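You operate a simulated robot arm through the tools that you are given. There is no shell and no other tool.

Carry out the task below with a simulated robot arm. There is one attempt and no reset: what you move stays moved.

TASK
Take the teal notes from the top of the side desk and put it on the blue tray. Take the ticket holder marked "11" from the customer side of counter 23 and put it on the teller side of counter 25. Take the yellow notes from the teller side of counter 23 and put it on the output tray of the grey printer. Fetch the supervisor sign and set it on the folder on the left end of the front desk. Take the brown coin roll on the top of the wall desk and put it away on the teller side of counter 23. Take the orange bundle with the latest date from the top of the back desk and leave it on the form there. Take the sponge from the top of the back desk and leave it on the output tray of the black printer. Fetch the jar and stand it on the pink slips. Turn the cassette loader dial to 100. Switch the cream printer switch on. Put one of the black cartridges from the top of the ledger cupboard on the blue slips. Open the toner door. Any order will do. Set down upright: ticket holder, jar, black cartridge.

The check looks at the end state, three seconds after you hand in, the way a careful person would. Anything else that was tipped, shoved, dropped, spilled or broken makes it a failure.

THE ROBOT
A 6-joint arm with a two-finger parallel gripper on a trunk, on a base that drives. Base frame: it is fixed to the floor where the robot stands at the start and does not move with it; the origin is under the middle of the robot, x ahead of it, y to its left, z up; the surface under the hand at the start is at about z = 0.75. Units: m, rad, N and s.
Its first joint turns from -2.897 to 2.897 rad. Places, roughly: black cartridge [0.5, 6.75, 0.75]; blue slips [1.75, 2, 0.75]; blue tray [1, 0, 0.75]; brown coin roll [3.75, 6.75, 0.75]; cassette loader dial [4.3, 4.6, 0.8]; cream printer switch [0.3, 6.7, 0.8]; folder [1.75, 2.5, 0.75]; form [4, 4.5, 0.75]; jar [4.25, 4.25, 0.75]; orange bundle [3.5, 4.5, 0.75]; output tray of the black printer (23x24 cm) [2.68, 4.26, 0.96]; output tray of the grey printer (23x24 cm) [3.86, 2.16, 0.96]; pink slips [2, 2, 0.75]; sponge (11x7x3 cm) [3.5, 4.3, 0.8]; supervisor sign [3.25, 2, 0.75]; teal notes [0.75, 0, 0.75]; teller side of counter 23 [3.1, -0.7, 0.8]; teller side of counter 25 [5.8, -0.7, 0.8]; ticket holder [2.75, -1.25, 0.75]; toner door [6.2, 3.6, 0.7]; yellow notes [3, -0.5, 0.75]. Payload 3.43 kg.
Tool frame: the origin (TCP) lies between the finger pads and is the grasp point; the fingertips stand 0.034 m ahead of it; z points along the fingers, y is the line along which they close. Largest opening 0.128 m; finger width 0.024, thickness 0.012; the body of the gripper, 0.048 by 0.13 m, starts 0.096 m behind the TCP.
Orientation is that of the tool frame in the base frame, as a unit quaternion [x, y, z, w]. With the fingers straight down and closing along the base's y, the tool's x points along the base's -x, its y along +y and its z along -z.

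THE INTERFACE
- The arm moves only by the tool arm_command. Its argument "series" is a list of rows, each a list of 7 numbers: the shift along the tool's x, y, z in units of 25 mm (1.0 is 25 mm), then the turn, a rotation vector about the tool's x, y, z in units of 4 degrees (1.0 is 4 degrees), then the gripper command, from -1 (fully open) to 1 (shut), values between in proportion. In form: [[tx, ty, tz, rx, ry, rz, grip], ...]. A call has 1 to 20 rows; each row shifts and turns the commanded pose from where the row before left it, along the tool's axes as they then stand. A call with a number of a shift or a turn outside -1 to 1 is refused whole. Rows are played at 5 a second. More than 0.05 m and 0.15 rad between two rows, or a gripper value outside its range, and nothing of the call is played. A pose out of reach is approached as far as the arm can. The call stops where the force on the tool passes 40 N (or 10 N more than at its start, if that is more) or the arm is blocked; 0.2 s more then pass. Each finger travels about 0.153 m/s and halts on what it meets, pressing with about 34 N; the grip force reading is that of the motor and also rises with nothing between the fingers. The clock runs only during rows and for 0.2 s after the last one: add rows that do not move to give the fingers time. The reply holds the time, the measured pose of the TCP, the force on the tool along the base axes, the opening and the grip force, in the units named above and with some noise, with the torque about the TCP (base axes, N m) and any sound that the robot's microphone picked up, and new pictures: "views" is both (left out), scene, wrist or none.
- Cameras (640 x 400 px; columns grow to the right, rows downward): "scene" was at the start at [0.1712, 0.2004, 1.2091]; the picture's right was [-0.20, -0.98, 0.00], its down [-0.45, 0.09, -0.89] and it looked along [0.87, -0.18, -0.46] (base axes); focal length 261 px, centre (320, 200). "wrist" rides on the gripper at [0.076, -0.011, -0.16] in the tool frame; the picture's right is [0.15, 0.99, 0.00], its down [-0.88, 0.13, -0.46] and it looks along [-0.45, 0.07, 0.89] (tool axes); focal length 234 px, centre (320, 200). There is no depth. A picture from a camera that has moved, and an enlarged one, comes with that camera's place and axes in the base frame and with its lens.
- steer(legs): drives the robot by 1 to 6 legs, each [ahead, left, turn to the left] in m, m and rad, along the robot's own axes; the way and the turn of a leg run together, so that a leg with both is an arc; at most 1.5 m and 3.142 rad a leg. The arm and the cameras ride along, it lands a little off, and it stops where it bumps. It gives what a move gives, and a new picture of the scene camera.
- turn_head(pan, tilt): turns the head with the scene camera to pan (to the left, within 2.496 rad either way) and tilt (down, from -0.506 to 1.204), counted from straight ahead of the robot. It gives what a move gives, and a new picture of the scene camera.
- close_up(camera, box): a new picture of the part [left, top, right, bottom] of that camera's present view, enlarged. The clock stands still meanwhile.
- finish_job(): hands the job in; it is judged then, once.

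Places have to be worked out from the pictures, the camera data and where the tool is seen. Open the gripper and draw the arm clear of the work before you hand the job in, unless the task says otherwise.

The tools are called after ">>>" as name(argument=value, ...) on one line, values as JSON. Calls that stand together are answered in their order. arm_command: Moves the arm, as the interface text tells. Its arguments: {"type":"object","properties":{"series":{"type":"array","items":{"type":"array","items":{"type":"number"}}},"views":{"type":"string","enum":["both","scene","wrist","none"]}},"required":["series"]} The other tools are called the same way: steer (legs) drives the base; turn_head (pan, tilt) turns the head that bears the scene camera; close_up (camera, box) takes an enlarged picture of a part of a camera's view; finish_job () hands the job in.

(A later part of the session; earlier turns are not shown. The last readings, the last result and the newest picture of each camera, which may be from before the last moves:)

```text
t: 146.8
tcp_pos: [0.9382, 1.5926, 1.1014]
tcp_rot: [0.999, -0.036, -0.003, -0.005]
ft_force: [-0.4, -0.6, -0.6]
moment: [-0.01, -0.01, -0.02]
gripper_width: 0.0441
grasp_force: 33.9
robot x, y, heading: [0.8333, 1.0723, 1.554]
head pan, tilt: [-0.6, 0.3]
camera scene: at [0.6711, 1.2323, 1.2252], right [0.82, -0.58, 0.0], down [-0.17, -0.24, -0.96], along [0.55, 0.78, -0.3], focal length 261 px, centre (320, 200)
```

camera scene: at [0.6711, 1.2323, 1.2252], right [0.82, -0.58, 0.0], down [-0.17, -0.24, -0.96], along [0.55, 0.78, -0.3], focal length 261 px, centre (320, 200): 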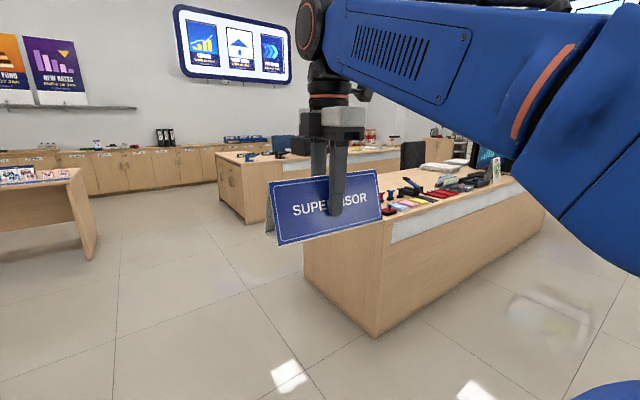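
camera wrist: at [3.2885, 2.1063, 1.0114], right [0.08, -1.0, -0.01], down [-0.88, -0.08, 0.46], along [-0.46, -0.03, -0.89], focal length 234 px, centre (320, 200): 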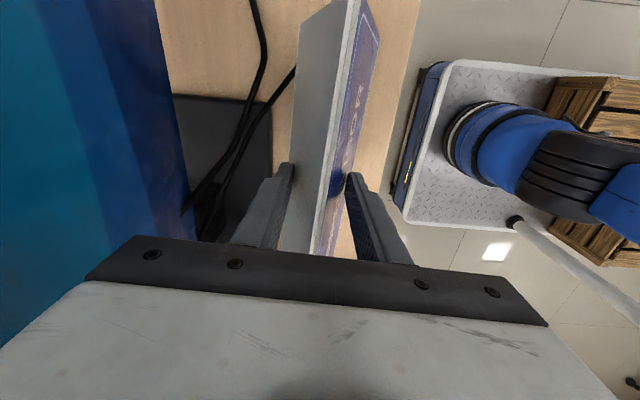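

The sign is still held (width slightly less, so I should not linger). Driving forward along the desk's left end, then turning to face it.

>>> steer(legs=[[1.35, 0, 0], [0, 0, -1.555]])

>>> turn_head(pan=-0.15, tilt=0.4)

```text
t: 157.3
tcp_pos: [1.382, 2.3588, 1.1006]
tcp_rot: [-0.696, 0.718, -0.002, 0.005]
ft_force: [-0.6, 0.2, -2.6]
moment: [0.01, 0.01, 0.01]
gripper_width: 0.0436
grasp_force: 34.1
robot x, y, heading: [0.8596, 2.4411, 0.028]
head pan, tilt: [-0.6, 0.3]
camera scene: at [1.0126, 2.6119, 1.2252], right [-0.54, -0.84, 0.0], down [-0.25, 0.16, -0.96], along [0.8, -0.52, -0.3], focal length 261 px, centre (320, 200)
```

scene: 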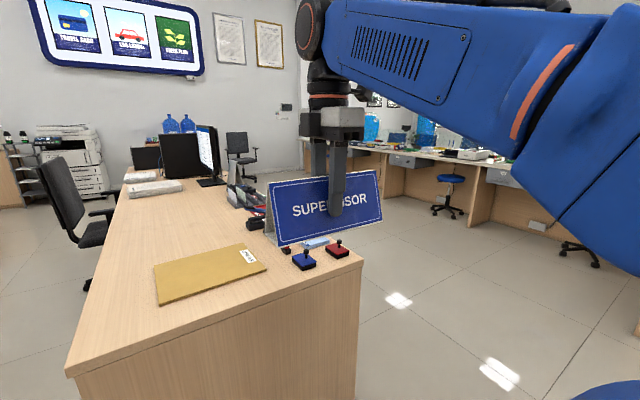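

```text
t: 158.2
tcp_pos: [1.3819, 2.3586, 1.0991]
tcp_rot: [-0.696, 0.718, -0.001, 0.007]
ft_force: [0.7, -0.8, -0.4]
moment: [0.01, 0.0, -0.04]
gripper_width: 0.0435
grasp_force: 33.7
robot x, y, heading: [0.8606, 2.4431, 0.023]
head pan, tilt: [-0.15, 0.4]
camera scene: at [1.0261, 2.6511, 1.216], right [-0.12, -0.99, 0.0], down [-0.39, 0.05, -0.92], along [0.91, -0.11, -0.39], focal length 261 px, centre (320, 200)
```

scene: 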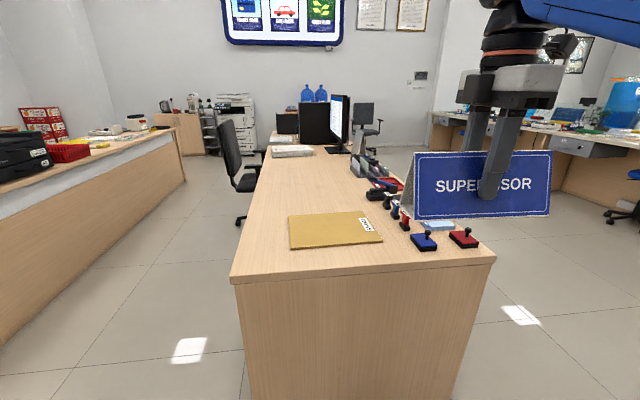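

The folder spans x 1.73–1.97, y 2.34–2.665 (centre about (1.85, 2.50)). I drive 0.2 m closer and bring the sign over it.

>>> steer(legs=[[0.2, 0, 0]])

```text
t: 159.8
tcp_pos: [1.5803, 2.3631, 1.1011]
tcp_rot: [-0.695, 0.719, -0.001, 0.007]
ft_force: [0.0, 0.6, 0.1]
moment: [-0.01, 0.03, -0.03]
gripper_width: 0.0432
grasp_force: 33.8
robot x, y, heading: [1.0598, 2.4467, 0.024]
head pan, tilt: [-0.15, 0.4]
camera scene: at [1.2254, 2.6563, 1.216], right [-0.12, -0.99, 0.0], down [-0.39, 0.05, -0.92], along [0.91, -0.11, -0.39], focal length 261 px, centre (320, 200)
```

scene: 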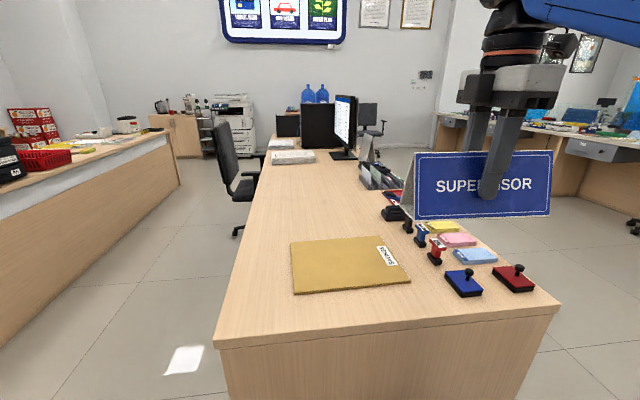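

Moving the sign over the folder's centre.

>>> arm_command(series=[[-0.55, -0.946, 0, 0, 0, 0, 1], [-0.55, -0.946, 0, 0, 0, 0, 1], [-0.55, -0.946, 0, 0, 0, 0, 1], [-0.55, -0.946, 0, 0, 0, 0, 1], [-0.55, -0.946, 0, 0, 0, 0, 1], [-0.55, -0.946, 0, 0, 0, 0, 1], [-0.55, -0.946, 0, 0, 0, 0, 1], [-0.55, -0.946, 0, 0, 0, 0, 1], [-0.55, -0.946, 0, 0, 0, 0, 1], [-0.55, -0.946, 0, 0, 0, 0, 1], [-0.55, -0.946, 0, 0, 0, 0, 1], [0, 0, 1, 0, 0, 0, 1], [0, 0, 1, 0, 0, 0, 1], [0, 0, 1, 0, 0, 0, 1], [0, 0, 1, 0, 0, 0, 1], [0, 0, 1, 0, 0, 0, 1], [0, 0, 1, 0, 0, 0, 1], [0, 0, 1, 0, 0, 0, 1], [0, 0, 1, 0, 0, 0, 1]])

```text
t: 163.8
tcp_pos: [1.8472, 2.5084, 0.9054]
tcp_rot: [-0.695, 0.719, -0.002, 0.006]
ft_force: [-0.6, -0.3, -0.7]
moment: [0.02, 0.02, 0.02]
gripper_width: 0.0432
grasp_force: 34.3
robot x, y, heading: [1.0561, 2.4439, 0.028]
head pan, tilt: [-0.15, 0.4]
camera scene: at [1.2254, 2.6563, 1.216], right [-0.12, -0.99, 0.0], down [-0.39, 0.05, -0.92], along [0.91, -0.11, -0.39], focal length 261 px, centre (320, 200)
camera wrist: at [1.8533, 2.432, 1.0651], right [-0.99, -0.11, -0.01], down [-0.11, 0.88, 0.46], along [-0.04, 0.46, -0.89], focal length 234 px, centre (320, 200)
```

scene: 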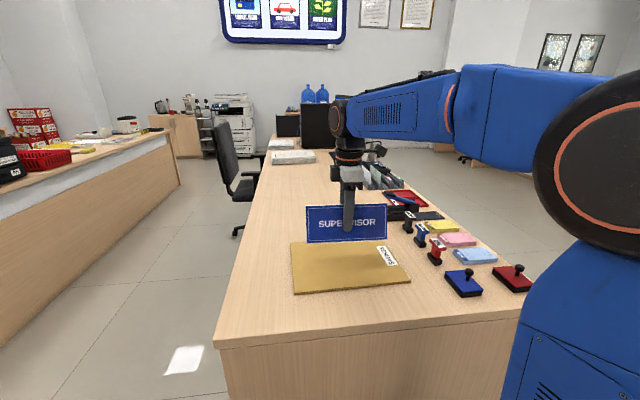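
wrist: 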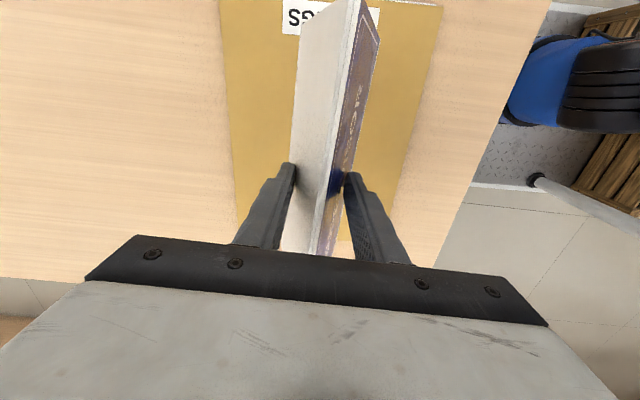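

Well centred. Lowering the sign slowly until it stands on the folder.

>>> arm_command(series=[[0, 0, 1, 0, 0, 0, 1], [0, 0, 1, 0, 0, 0, 1], [0, 0, 0.8, 0, 0, 0, 1], [0, 0, 0.15, 0, 0, 0, 1], [0, 0, 0.15, 0, 0, 0, 1], [0, 0, 0.15, 0, 0, 0, 1], [0, 0, 0, 0, 0, 0, 1]])

```text
t: 165.5
tcp_pos: [1.8464, 2.5079, 0.8262]
tcp_rot: [-0.696, 0.718, -0.002, 0.009]
ft_force: [-4.0, -1.4, 13.0]
moment: [-0.06, 0.4, -0.01]
gripper_width: 0.043
grasp_force: 34.4
robot x, y, heading: [1.0571, 2.4465, 0.031]
head pan, tilt: [-0.15, 0.4]
stopped in row 7: the force on the tool passed its limit at 42 N (the readings are from after the stop); the commanded pose is now the measured one
camera scene: at [1.2249, 2.6562, 1.2161], right [-0.12, -0.99, 0.0], down [-0.39, 0.05, -0.92], along [0.91, -0.11, -0.39], focal length 261 px, centre (320, 200)
camera wrist: at [1.853, 2.4314, 0.986], right [-0.99, -0.11, -0.02], down [-0.11, 0.88, 0.46], along [-0.04, 0.46, -0.89], focal length 234 px, centre (320, 200)
```

scene: 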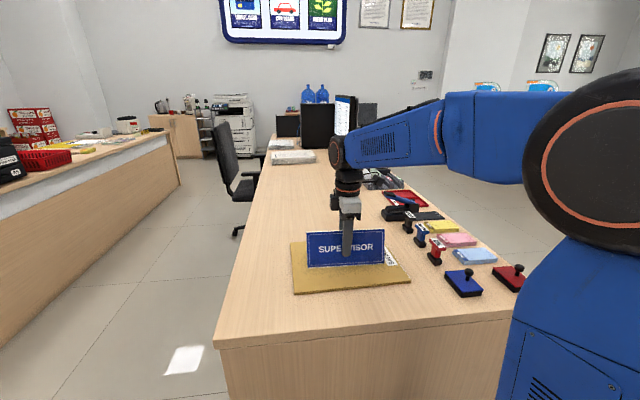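
wrist: 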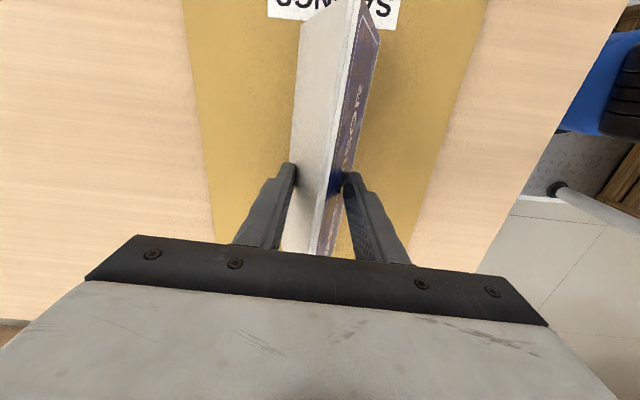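

The sign stands on the folder. I open and lift straight up.

>>> arm_command(series=[[0, 0, 0, 0, 0, 0, 0.1], [0, 0, 0, 0, 0, 0, -0.3], [0, 0, 0, 0, 0, 0, -0.3], [0, 0, -0.5, 0, 0, 0, -0.3], [0, 0, -1, 0, 0, 0, -0.3], [0, 0, -1, 0, 0, 0, -0.3], [0, 0, -1, 0, 0, 0, -0.3], [0, 0, -1, 0, 0, 0, -0.3], [0, 0, -1, 0, 0, 0, -0.3], [0, 0, -1, 0, 0, 0, -0.3], [0, 0, -1, 0, 0, 0, -0.3], [0, 0, -1, 0, 0, 0, -0.3], [0, 0, -1, 0, 0, 0, -0.3]])

>>> close_up(camera="scene", box=[260, 180, 580, 380])

```text
t: 168.3
tcp_pos: [1.8431, 2.5064, 1.0636]
tcp_rot: [-0.696, 0.718, -0.003, 0.008]
ft_force: [-0.7, -0.5, -0.3]
moment: [-0.04, -0.01, 0.01]
gripper_width: 0.0832
grasp_force: 0.0
robot x, y, heading: [1.057, 2.4479, 0.027]
head pan, tilt: [-0.15, 0.4]
camera scene: at [1.2254, 2.6563, 1.216], right [-0.12, -0.99, 0.0], down [-0.39, 0.05, -0.92], along [0.91, -0.11, -0.39], focal length 261 px, centre (320, 200)
camera wrist: at [1.8485, 2.43, 1.2238], right [-0.99, -0.11, -0.02], down [-0.11, 0.88, 0.46], along [-0.04, 0.46, -0.89], focal length 234 px, centre (320, 200)
```

scene: 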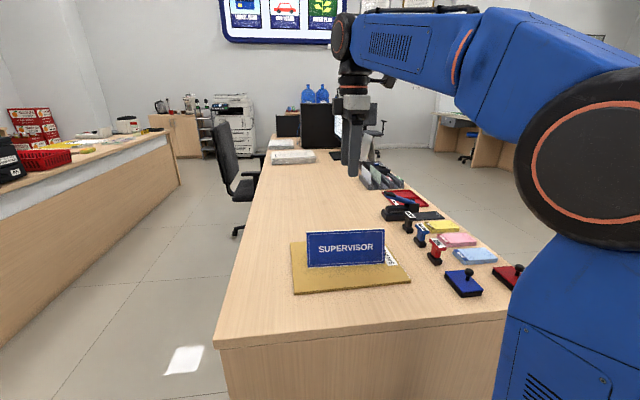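
wrist: 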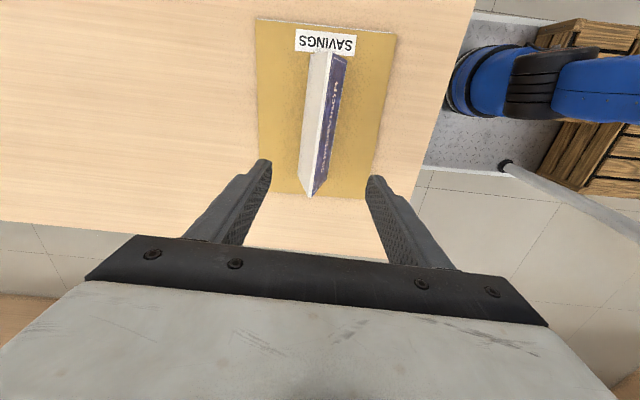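

```text
2.00 times, centred on (420, 280) of scene
camera zoom: at [1.2254, 2.6563, 1.216], right [-0.12, -0.99, 0.0], down [-0.39, 0.05, -0.92], along [0.91, -0.11, -0.39], focal length 523 px, centre (120, 40)
```

zoom: 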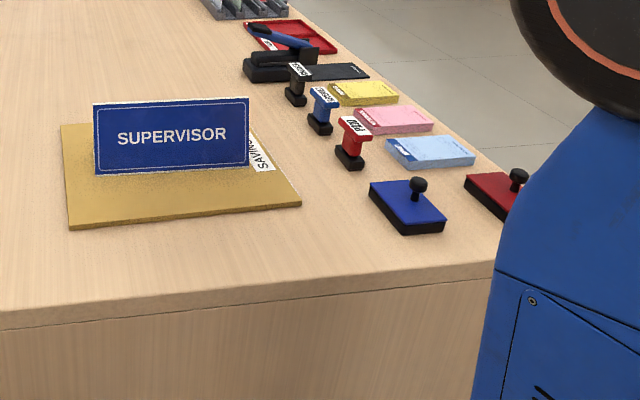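

The sign is fully on the folder. I retract and look toward the back wall for the route to the ledger cupboard.

>>> arm_command(series=[[0, 1, -0.3, 0, 0, 0, -0.3], [0, 1, -0.3, 0, 0, 0, -0.3], [0, 1, -0.3, 0, 0, 0, -0.3], [0, 1, -0.3, 0, 0, 0, -0.3], [0, 1, -0.3, 0, 0, 0, -0.3], [0, 1, -0.3, 0, 0, 0, -0.3], [0, 1, -0.3, 0, 0, 0, -0.3], [0, 1, -0.3, 0, 0, 0, -0.3], [0, 1, 0, 0, 0, 0, -0.3], [0, 1, 0, 0, 0, 0, -0.3], [0, 1, 0, 0, 0, 0, -0.3], [0, 1, 0, 0, 0, 0, -0.3]], views="none")

>>> turn_head(pan=1.2, tilt=0.25)

>>> close_up(camera="scene", box=[160, 100, 480, 300])

```text
t: 170.9
tcp_pos: [1.5457, 2.5161, 1.1188]
tcp_rot: [-0.696, 0.718, -0.002, 0.008]
ft_force: [-0.4, 0.2, -0.9]
moment: [0.0, -0.03, 0.0]
gripper_width: 0.0833
grasp_force: 0.2
robot x, y, heading: [1.0579, 2.4462, 0.031]
head pan, tilt: [-0.15, 0.4]
```

```text
t: 172.4
tcp_pos: [1.5444, 2.5163, 1.1188]
tcp_rot: [-0.696, 0.718, -0.002, 0.008]
ft_force: [0.0, 0.3, 0.0]
moment: [-0.01, -0.02, -0.01]
gripper_width: 0.083
grasp_force: 0.1
robot x, y, heading: [1.0601, 2.4446, 0.026]
head pan, tilt: [1.201, 0.25]
camera scene: at [1.165, 2.7556, 1.23], right [0.94, -0.34, 0.0], down [-0.08, -0.23, -0.97], along [0.33, 0.91, -0.25], focal length 261 px, centre (320, 200)
```

scene: 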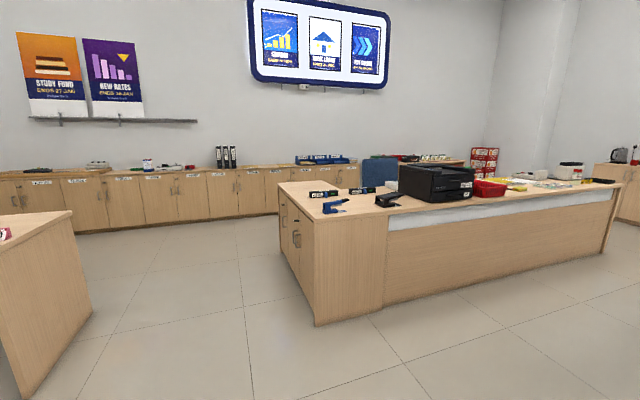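

```text
2.00 times, centred on (320, 200) of scene
camera zoom: at [1.165, 2.7556, 1.23], right [0.94, -0.34, 0.0], down [-0.08, -0.23, -0.97], along [0.33, 0.91, -0.25], focal length 523 px, centre (320, 200)
```

zoom: 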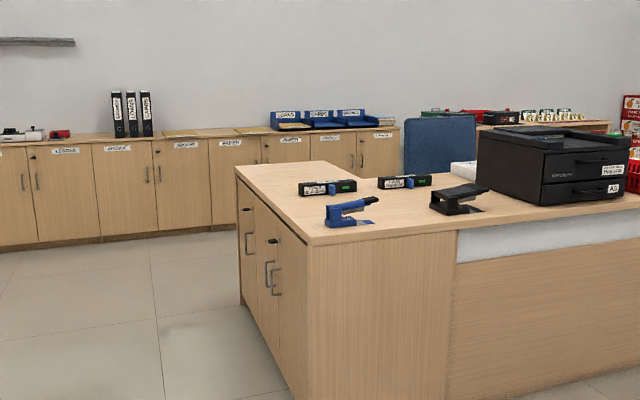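

Clear corridor at x ≈ 1.0 between the left table and the back desk. I turn and drive up to the wall cupboards.

>>> steer(legs=[[0, 0, 1.545], [1.5, 0, 0], [1.5, 0, 0]])

>>> turn_head(pan=0.35, tilt=0.3)

>>> close_up(camera="scene", box=[160, 100, 480, 300])

```text
t: 190.5
tcp_pos: [1.0069, 5.9154, 1.1186]
tcp_rot: [1.0, -0.028, -0.004, -0.007]
ft_force: [-0.7, -0.1, -0.3]
moment: [0.01, 0.01, -0.02]
gripper_width: 0.0832
grasp_force: 0.1
robot x, y, heading: [1.0651, 5.428, 1.573]
head pan, tilt: [1.201, 0.25]
camera scene: at [0.7603, 5.5391, 1.23], right [0.36, 0.93, 0.0], down [0.23, -0.09, -0.97], along [-0.9, 0.35, -0.25], focal length 261 px, centre (320, 200)
```

scene: 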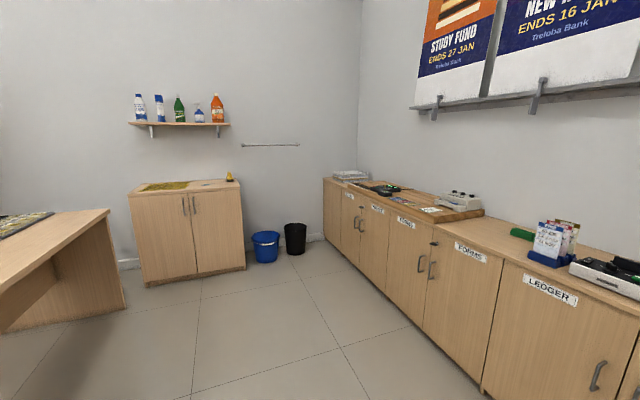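

```text
t: 191.7
tcp_pos: [1.0075, 5.9149, 1.1182]
tcp_rot: [1.0, -0.027, -0.005, -0.008]
ft_force: [0.5, -0.5, -0.7]
moment: [0.01, 0.0, 0.0]
gripper_width: 0.0833
grasp_force: 0.1
robot x, y, heading: [1.0651, 5.4294, 1.567]
head pan, tilt: [0.351, 0.3]
camera scene: at [0.815, 5.5932, 1.2253], right [0.94, 0.35, 0.0], down [0.1, -0.28, -0.96], along [-0.33, 0.9, -0.3], focal length 261 px, centre (320, 200)
```

scene: 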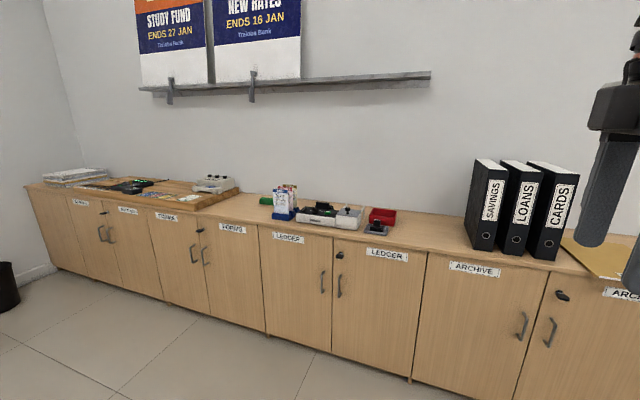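

```text
2.00 times, centred on (320, 200) of scene
camera zoom: at [0.815, 5.5932, 1.2253], right [0.94, 0.35, 0.0], down [0.1, -0.28, -0.96], along [-0.33, 0.9, -0.3], focal length 523 px, centre (320, 200)
```

zoom: 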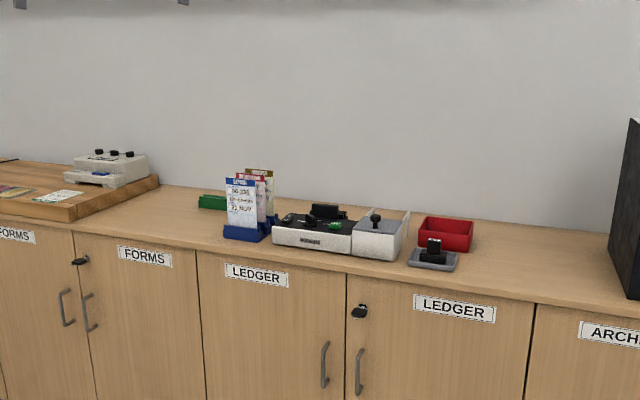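

The ledger part of the cupboard is ahead left, with the cream printer and small black items. I move in front of it for a closer look.

>>> steer(legs=[[0, 0.5, 0], [0.4, 0, 0]])

>>> turn_head(pan=-0.1, tilt=0.5)

>>> close_up(camera="scene", box=[160, 100, 480, 300])

```text
t: 196.7
tcp_pos: [0.5125, 6.3112, 1.1176]
tcp_rot: [1.0, -0.027, -0.004, -0.007]
ft_force: [0.3, 0.4, -0.1]
moment: [-0.01, -0.02, -0.01]
gripper_width: 0.0833
grasp_force: 0.0
robot x, y, heading: [0.5696, 5.8197, 1.575]
head pan, tilt: [0.351, 0.3]
camera scene: at [0.3202, 5.9879, 1.2252], right [0.94, 0.35, 0.0], down [0.1, -0.28, -0.96], along [-0.33, 0.9, -0.3], focal length 261 px, centre (320, 200)
```

scene: 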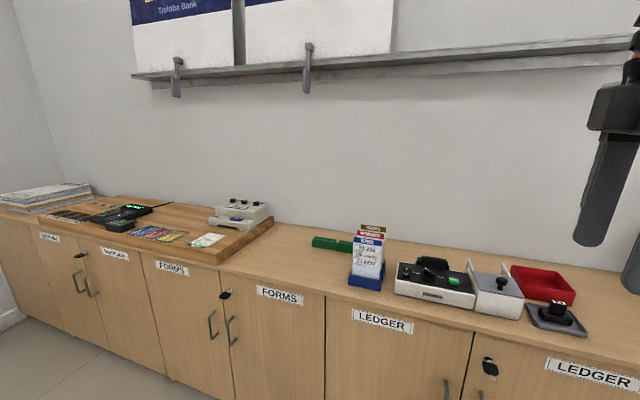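

```text
t: 197.6
tcp_pos: [0.5124, 6.3114, 1.119]
tcp_rot: [1.0, -0.029, -0.005, -0.007]
ft_force: [-0.8, -0.1, 0.5]
moment: [-0.02, -0.05, 0.04]
gripper_width: 0.0832
grasp_force: 0.0
robot x, y, heading: [0.5714, 5.8214, 1.577]
head pan, tilt: [-0.099, 0.499]
camera scene: at [0.3612, 5.9909, 1.2069], right [1.0, -0.1, 0.0], down [-0.05, -0.48, -0.88], along [0.08, 0.87, -0.48], focal length 261 px, centre (320, 200)
```

scene: 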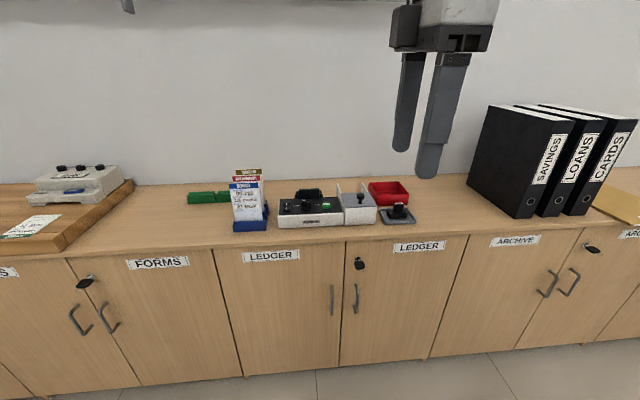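

```text
2.00 times, centred on (320, 200) of scene
camera zoom: at [0.3612, 5.9909, 1.2069], right [1.0, -0.1, 0.0], down [-0.05, -0.48, -0.88], along [0.08, 0.87, -0.48], focal length 523 px, centre (320, 200)
```

zoom: 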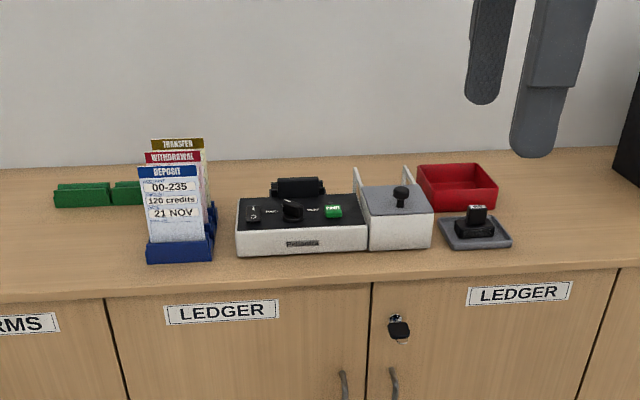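

Zooming in further on the printer, the black items and the tray.

>>> close_up(camera="scene", box=[264, 165, 360, 225])

>>> close_up(camera="scene", box=[340, 165, 436, 225])

>>> close_up(camera="wrist", box=[0, 0, 640, 400])

```text
6.67 times, centred on (312, 195) of scene
camera zoom: at [0.3612, 5.9909, 1.2069], right [1.0, -0.1, 0.0], down [-0.05, -0.48, -0.88], along [0.08, 0.87, -0.48], focal length 1742 px, centre (373, 233)
```

zoom: 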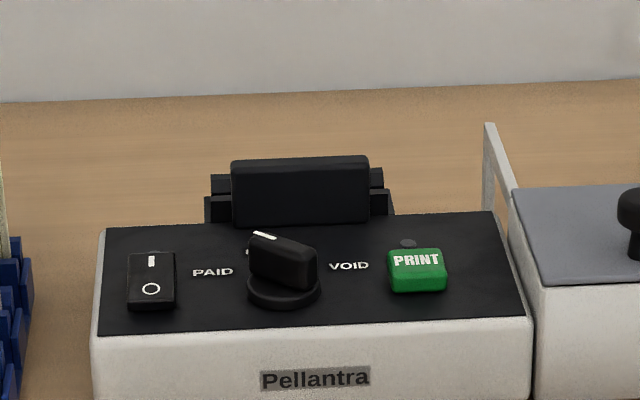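

```text
6.67 times, centred on (388, 195) of scene
camera zoom: at [0.3612, 5.9909, 1.2069], right [1.0, -0.1, 0.0], down [-0.05, -0.48, -0.88], along [0.08, 0.87, -0.48], focal length 1742 px, centre (-133, 233)
```

zoom: 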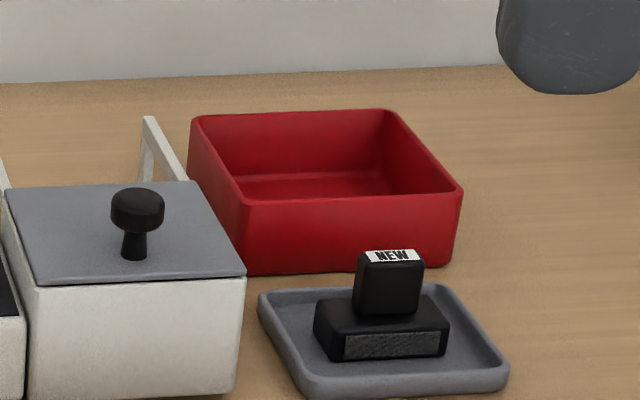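

```text
1.00 times, centred on (320, 200) of wrist (not enlarged: the box is as wide or as high as the picture)
camera zoom: at [0.5899, 6.3157, 1.2778], right [0.09, -1.0, -0.02], down [-0.88, -0.09, 0.46], along [-0.46, -0.03, -0.89], focal length 234 px, centre (320, 200)
```

zoom: 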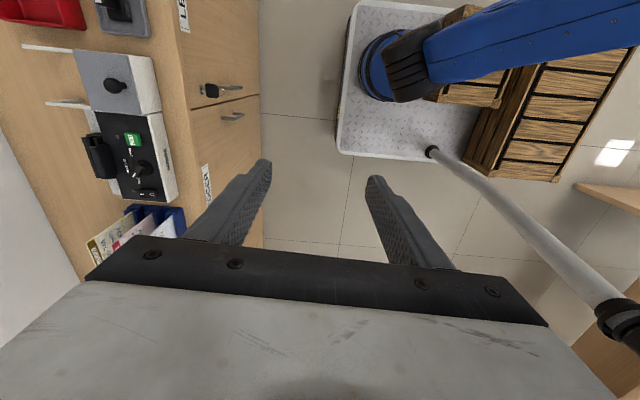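

The black object behind the printer and the "NEW" one in the grey tray both look like candidates. I look from above with the wrist camera.

>>> arm_command(series=[[0.58, -1, 0, 0, 0, 0, -0.3], [0.58, -1, 0, 0, 0, 0, -0.3], [0.58, -1, 0, 0, 0, 0, -0.3], [0.58, -1, 0, 0, 0, 0, -0.3], [0.58, -1, 0, 0, 0, 0, -0.3], [0.58, -1, 0, 0, 0, 0, -0.3], [0.58, -1, 0, 0, 0, 0, -0.3], [0.58, -1, 0, 0, 0, 0, -0.3], [0.58, -1, 0, 0, 0, 0, -0.3], [0.58, -1, 0, 0, 0, 0, -0.3], [0.58, -1, 0, 0, 0, 0, -0.3], [0.58, -1, 0, 0, 0, 0, -0.3], [0, 0, 0, 0, 0, 0, -0.3]])

>>> close_up(camera="wrist", box=[160, 0, 480, 200])

```text
t: 200.4
tcp_pos: [0.7033, 6.6014, 1.1211]
tcp_rot: [1.0, -0.027, -0.004, -0.006]
ft_force: [-0.6, -0.7, -0.3]
moment: [0.0, 0.0, 0.02]
gripper_width: 0.0831
grasp_force: 0.0
robot x, y, heading: [0.5684, 5.8235, 1.574]
head pan, tilt: [-0.099, 0.499]
camera scene: at [0.3613, 5.9909, 1.2068], right [1.0, -0.1, 0.0], down [-0.05, -0.48, -0.88], along [0.08, 0.87, -0.48], focal length 261 px, centre (320, 200)
camera wrist: at [0.7797, 6.606, 1.2817], right [0.09, -1.0, -0.02], down [-0.88, -0.09, 0.46], along [-0.46, -0.03, -0.89], focal length 234 px, centre (320, 200)
```

scene: 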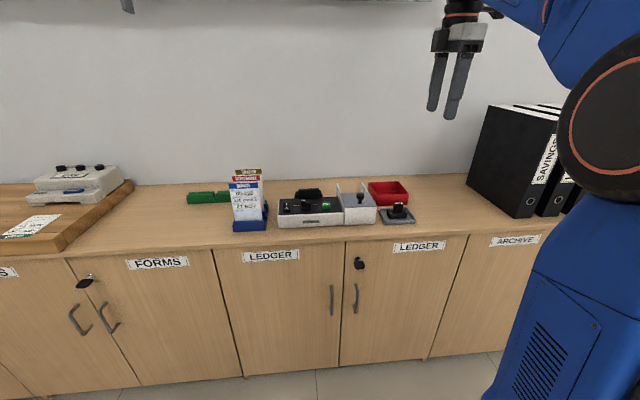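
wrist: 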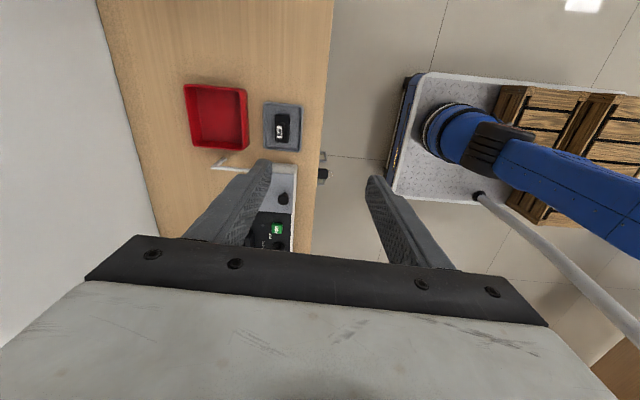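

```text
2.00 times, centred on (320, 100) of wrist
camera zoom: at [0.7797, 6.606, 1.2817], right [0.09, -1.0, -0.02], down [-0.88, -0.09, 0.46], along [-0.46, -0.03, -0.89], focal length 468 px, centre (320, 400)
```

zoom: 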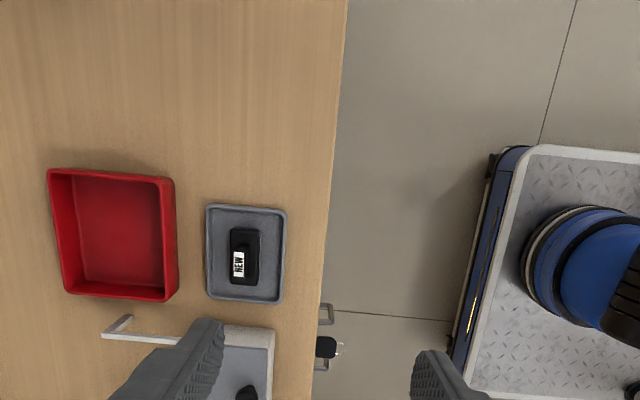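

The red tray is empty. I move left to look at the black object behind the printer and at the switch from above.

>>> arm_command(series=[[-1, 0, 0, 0, 0, 0, -0.3], [-1, 0, 0, 0, 0, 0, -0.3], [-1, 0, 0, 0, 0, 0, -0.3], [-1, 0, 0, 0, 0, 0, -0.3], [-1, 0, 0, 0, 0, 0, -0.3], [-1, 0, 0, 0, 0, 0, -0.3], [-1, 0, 0, 0, 0, 0, -0.3], [-1, 0, 0, 0, 0, 0, -0.3], [-1, 0, 0, 0, 0, 0, -0.3], [-1, 0, 0, 0, 0, 0, -0.3], [0, 0, 0, 0, 0, 0, -0.3]])

>>> close_up(camera="wrist", box=[160, 0, 480, 200])

>>> close_up(camera="wrist", box=[200, 60, 328, 140])

```text
t: 202.8
tcp_pos: [0.4533, 6.6151, 1.1236]
tcp_rot: [1.0, -0.027, -0.004, -0.008]
ft_force: [0.1, 0.6, 0.5]
moment: [-0.01, 0.03, -0.04]
gripper_width: 0.0835
grasp_force: 0.0
robot x, y, heading: [0.571, 5.8209, 1.577]
head pan, tilt: [-0.099, 0.499]
camera scene: at [0.3613, 5.9909, 1.2068], right [1.0, -0.1, 0.0], down [-0.05, -0.48, -0.88], along [0.08, 0.87, -0.48], focal length 261 px, centre (320, 200)
camera wrist: at [0.5301, 6.619, 1.2825], right [0.09, -1.0, -0.02], down [-0.88, -0.09, 0.46], along [-0.46, -0.03, -0.89], focal length 234 px, centre (320, 200)
```

scene: 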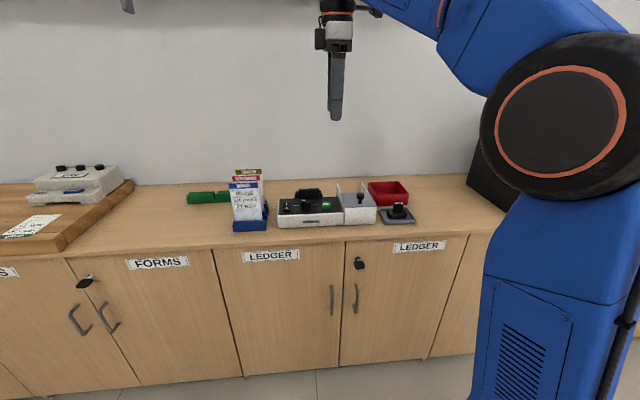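
wrist: 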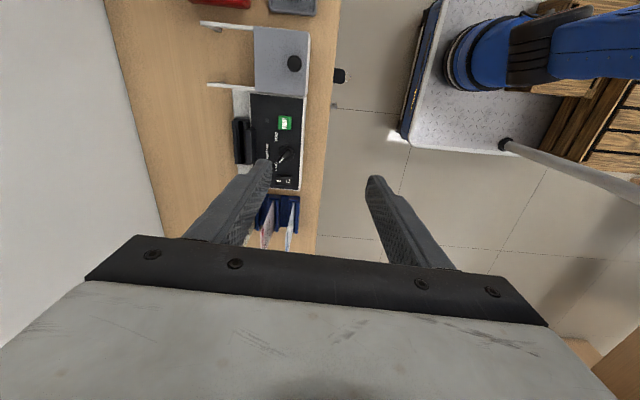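

```text
2.00 times, centred on (320, 100) of wrist
camera zoom: at [0.5301, 6.619, 1.2825], right [0.09, -1.0, -0.02], down [-0.88, -0.09, 0.46], along [-0.46, -0.03, -0.89], focal length 468 px, centre (320, 400)
```

zoom: 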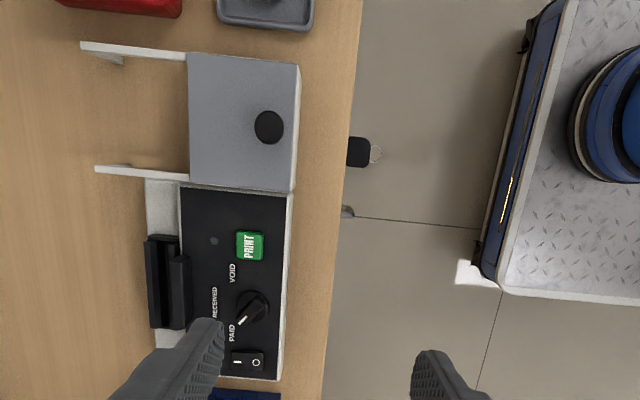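

```text
5.00 times, centred on (264, 100) of wrist
camera zoom: at [0.5301, 6.619, 1.2825], right [0.09, -1.0, -0.02], down [-0.88, -0.09, 0.46], along [-0.46, -0.03, -0.89], focal length 1171 px, centre (600, 700)
```

zoom: 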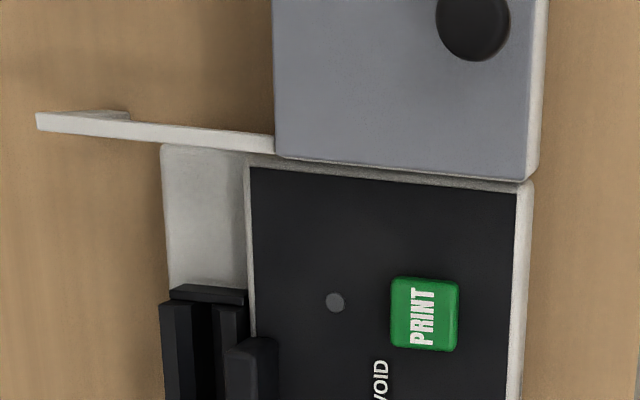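

The grey-lidded bay and tray suggest the "NEW" black cartridge is the loose one; it stands upright in the grey tray at (0.68, 6.68). First the rocker switch at about (0.327, 6.685, 0.806), "|" side toward the wall: I close the fingers and hover above it.

>>> arm_command(series=[[-0.87, -0.52, 0, 0, 0, 0, 1], [-0.87, -0.52, 0, 0, 0, 0, 1], [-0.87, -0.52, 0, 0, 0, 0, 1], [-0.87, -0.52, 0, 0, 0, 0, 1], [-0.87, -0.52, 0, 0, 0, 0, 1], [-0.87, -0.52, 0, 0, 0, 0, 1], [0, 0, 1, 0, 0, -0.8, 1], [0, 0, 1, 0, 0, 0, 1], [0, 0, 1, 0, 0, 0, 1], [0, 0, 1, 0, 0, 0, 1], [0, 0, 1, 0, 0, 0, 1], [0, 0, 1, 0, 0, 0, 1], [0, 0, 1, 0, 0, 0, 1], [0, 0, 1, 0, 0, 0, 1], [0, 0, 0, 0, 0, 0, 1]])

>>> close_up(camera="wrist", box=[200, 60, 440, 210])

>>> close_up(camera="scene", box=[250, 140, 378, 220])

```text
t: 206.0
tcp_pos: [0.3258, 6.7008, 0.9185]
tcp_rot: [1.0, 0.001, -0.003, -0.008]
ft_force: [0.2, -0.1, 0.2]
moment: [0.01, 0.01, -0.03]
gripper_width: 0.0
grasp_force: 33.2
out of reach, approached as far as the arm can: row 6
robot x, y, heading: [0.5702, 5.8179, 1.575]
head pan, tilt: [-0.099, 0.499]
camera scene: at [0.3612, 5.9909, 1.2068], right [1.0, -0.1, 0.0], down [-0.05, -0.48, -0.88], along [0.08, 0.87, -0.48], focal length 261 px, centre (320, 200)
camera wrist: at [0.4024, 6.7096, 1.0786], right [0.15, -0.99, -0.02], down [-0.88, -0.14, 0.46], along [-0.46, -0.05, -0.89], focal length 234 px, centre (320, 200)
```

scene: 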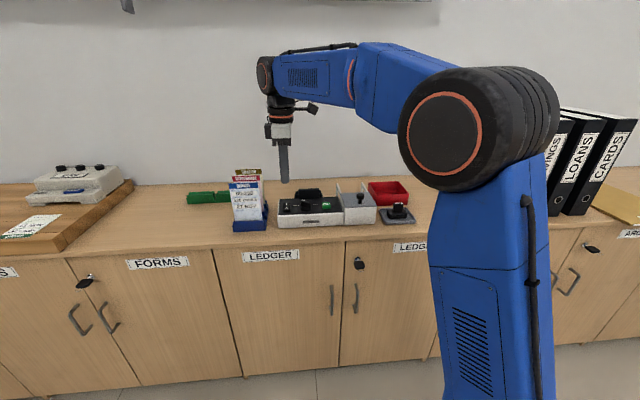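
wrist: 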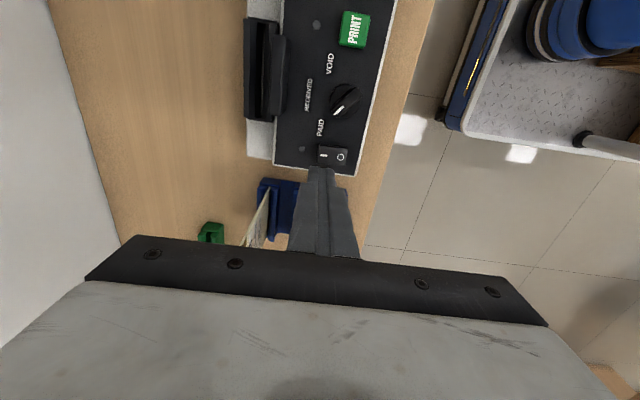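

```text
2.67 times, centred on (320, 135) of wrist
camera zoom: at [0.4024, 6.7096, 1.0786], right [0.15, -0.99, -0.02], down [-0.88, -0.14, 0.46], along [-0.46, -0.05, -0.89], focal length 624 px, centre (320, 373)
```

zoom: 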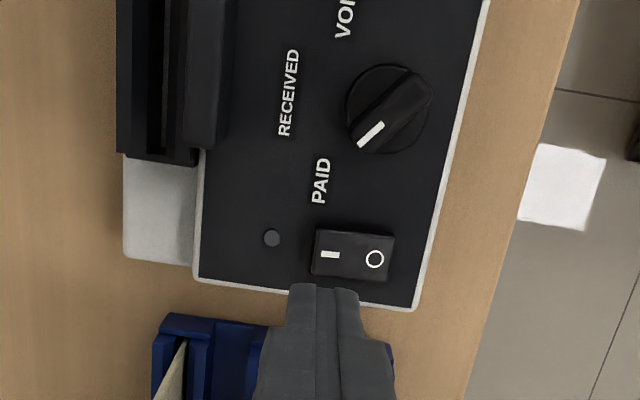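

```text
5.00 times, centred on (314, 180) of scene
camera zoom: at [0.3612, 5.9909, 1.2068], right [1.0, -0.1, 0.0], down [-0.05, -0.48, -0.88], along [0.08, 0.87, -0.48], focal length 1307 px, centre (350, 300)
```

zoom: 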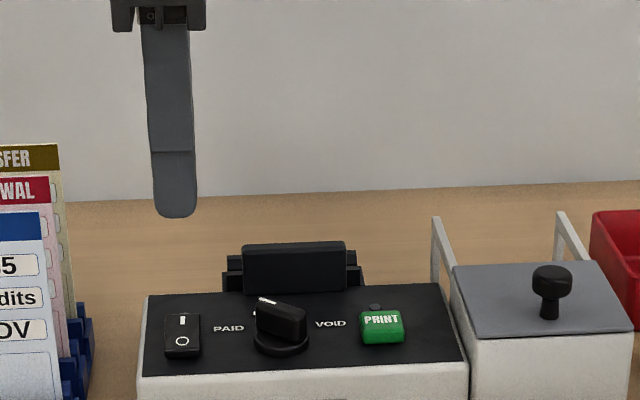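

The LED beside the rocker is dark (off); the "|" end is at about (0.321, 6.699). The closed fingertips are right above it; I press down in small steps.

>>> arm_command(series=[[-0.2, 0, 0.8, 0, 0, 0, 1], [0, 0, 0.8, 0, 0, 0, 1], [0, 0, 0.5, 0, 0, 0, 1], [0, 0, 0.2, 0, 0, 0, 1], [0, 0, 0.2, 0, 0, 0, 1], [0, 0, 0.15, 0, 0, 0, 1], [0, 0, 0.15, 0, 0, 0, 1], [0, 0, 0, 0, 0, 0, 1]])

>>> close_up(camera="wrist", box=[200, 60, 440, 210])

>>> close_up(camera="scene", box=[250, 140, 378, 220])

```text
t: 207.8
tcp_pos: [0.321, 6.7018, 0.8485]
tcp_rot: [1.0, 0.0, -0.004, -0.008]
ft_force: [0.9, 1.2, -0.5]
moment: [0.02, 0.03, -0.02]
gripper_width: 0.0001
grasp_force: 32.8
robot x, y, heading: [0.5696, 5.821, 1.574]
head pan, tilt: [-0.099, 0.499]
camera scene: at [0.3612, 5.9909, 1.2068], right [1.0, -0.1, 0.0], down [-0.05, -0.48, -0.88], along [0.08, 0.87, -0.48], focal length 261 px, centre (320, 200)
camera wrist: at [0.3976, 6.7105, 1.009], right [0.15, -0.99, -0.02], down [-0.88, -0.14, 0.46], along [-0.46, -0.05, -0.89], focal length 234 px, centre (320, 200)
```

scene: 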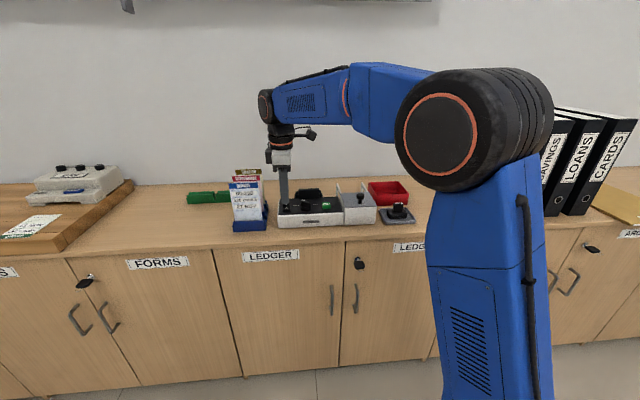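
wrist: 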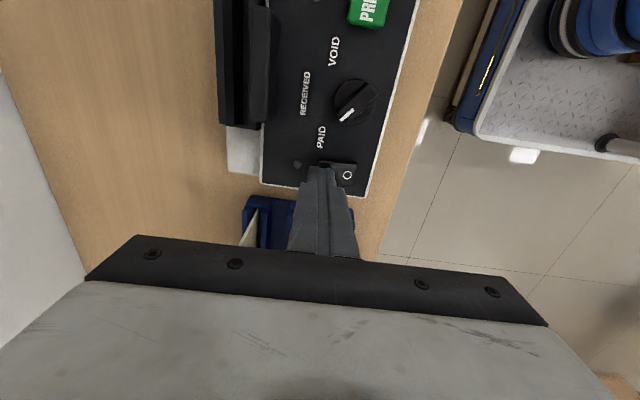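

```text
2.67 times, centred on (320, 135) of wrist
camera zoom: at [0.3976, 6.7105, 1.009], right [0.15, -0.99, -0.02], down [-0.88, -0.14, 0.46], along [-0.46, -0.05, -0.89], focal length 624 px, centre (320, 373)
```

zoom: 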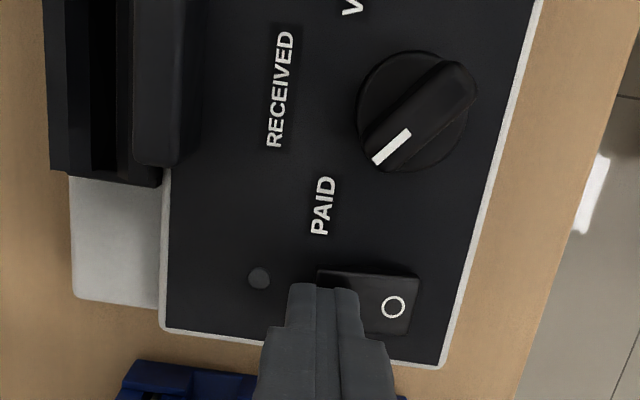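

```text
5.00 times, centred on (314, 180) of scene
camera zoom: at [0.3612, 5.9909, 1.2068], right [1.0, -0.1, 0.0], down [-0.05, -0.48, -0.88], along [0.08, 0.87, -0.48], focal length 1307 px, centre (350, 300)
```

zoom: 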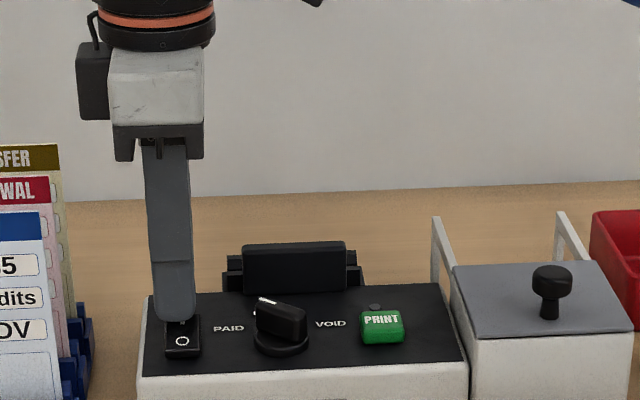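

The tip is just above the "|" half, clear of the "O" half. Pressing further.

>>> arm_command(series=[[0, 0, 0.15, 0, 0, 0, 1], [0, 0, 0.15, 0, 0, 0, 1], [0, 0, 0.15, 0, 0, 0, 1], [0, 0, 0.15, 0, 0, 0, 1], [0, 0, 0.15, 0, 0, 0, 1], [0, 0, 0.15, 0, 0, 0, 1], [0, 0, 0, 0, 0, 0, 1]])

>>> close_up(camera="wrist", box=[200, 60, 440, 210])

```text
t: 208.5
tcp_pos: [0.3222, 6.7018, 0.8449]
tcp_rot: [1.0, 0.0, -0.005, -0.011]
ft_force: [1.8, -3.8, 9.3]
moment: [-0.25, -0.18, -0.04]
gripper_width: 0.0001
grasp_force: 33.2
robot x, y, heading: [0.57, 5.82, 1.572]
head pan, tilt: [-0.099, 0.499]
stopped in row 3: the force on the tool passed its limit at 46 N (the readings are from after the stop); the commanded pose is now the measured one
camera scene: at [0.3613, 5.9906, 1.2069], right [1.0, -0.1, 0.0], down [-0.05, -0.48, -0.88], along [0.08, 0.87, -0.48], focal length 261 px, centre (320, 200)
camera wrist: at [0.3987, 6.7096, 1.0051], right [0.15, -0.99, -0.02], down [-0.88, -0.14, 0.46], along [-0.46, -0.05, -0.89], focal length 234 px, centre (320, 200)
```

scene: 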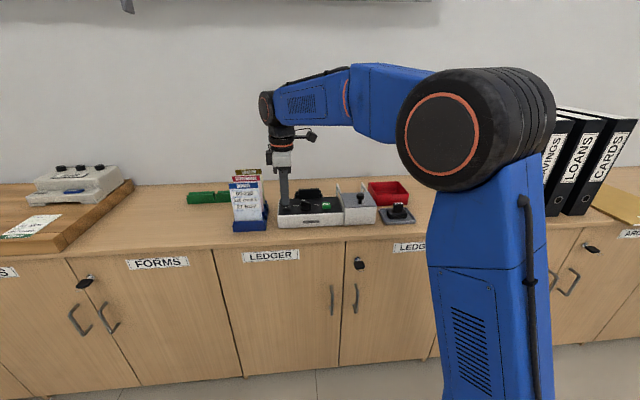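
wrist: 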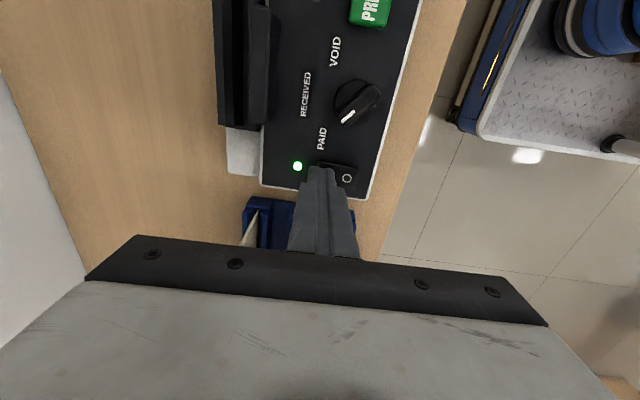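

```text
2.67 times, centred on (320, 135) of wrist
camera zoom: at [0.3987, 6.7096, 1.0051], right [0.15, -0.99, -0.02], down [-0.88, -0.14, 0.46], along [-0.46, -0.05, -0.89], focal length 624 px, centre (320, 373)
```

zoom: 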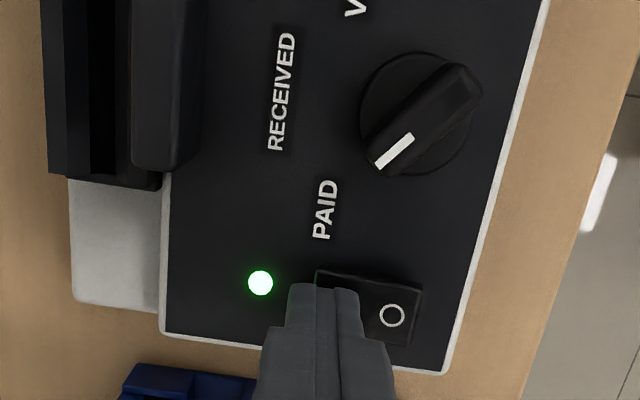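

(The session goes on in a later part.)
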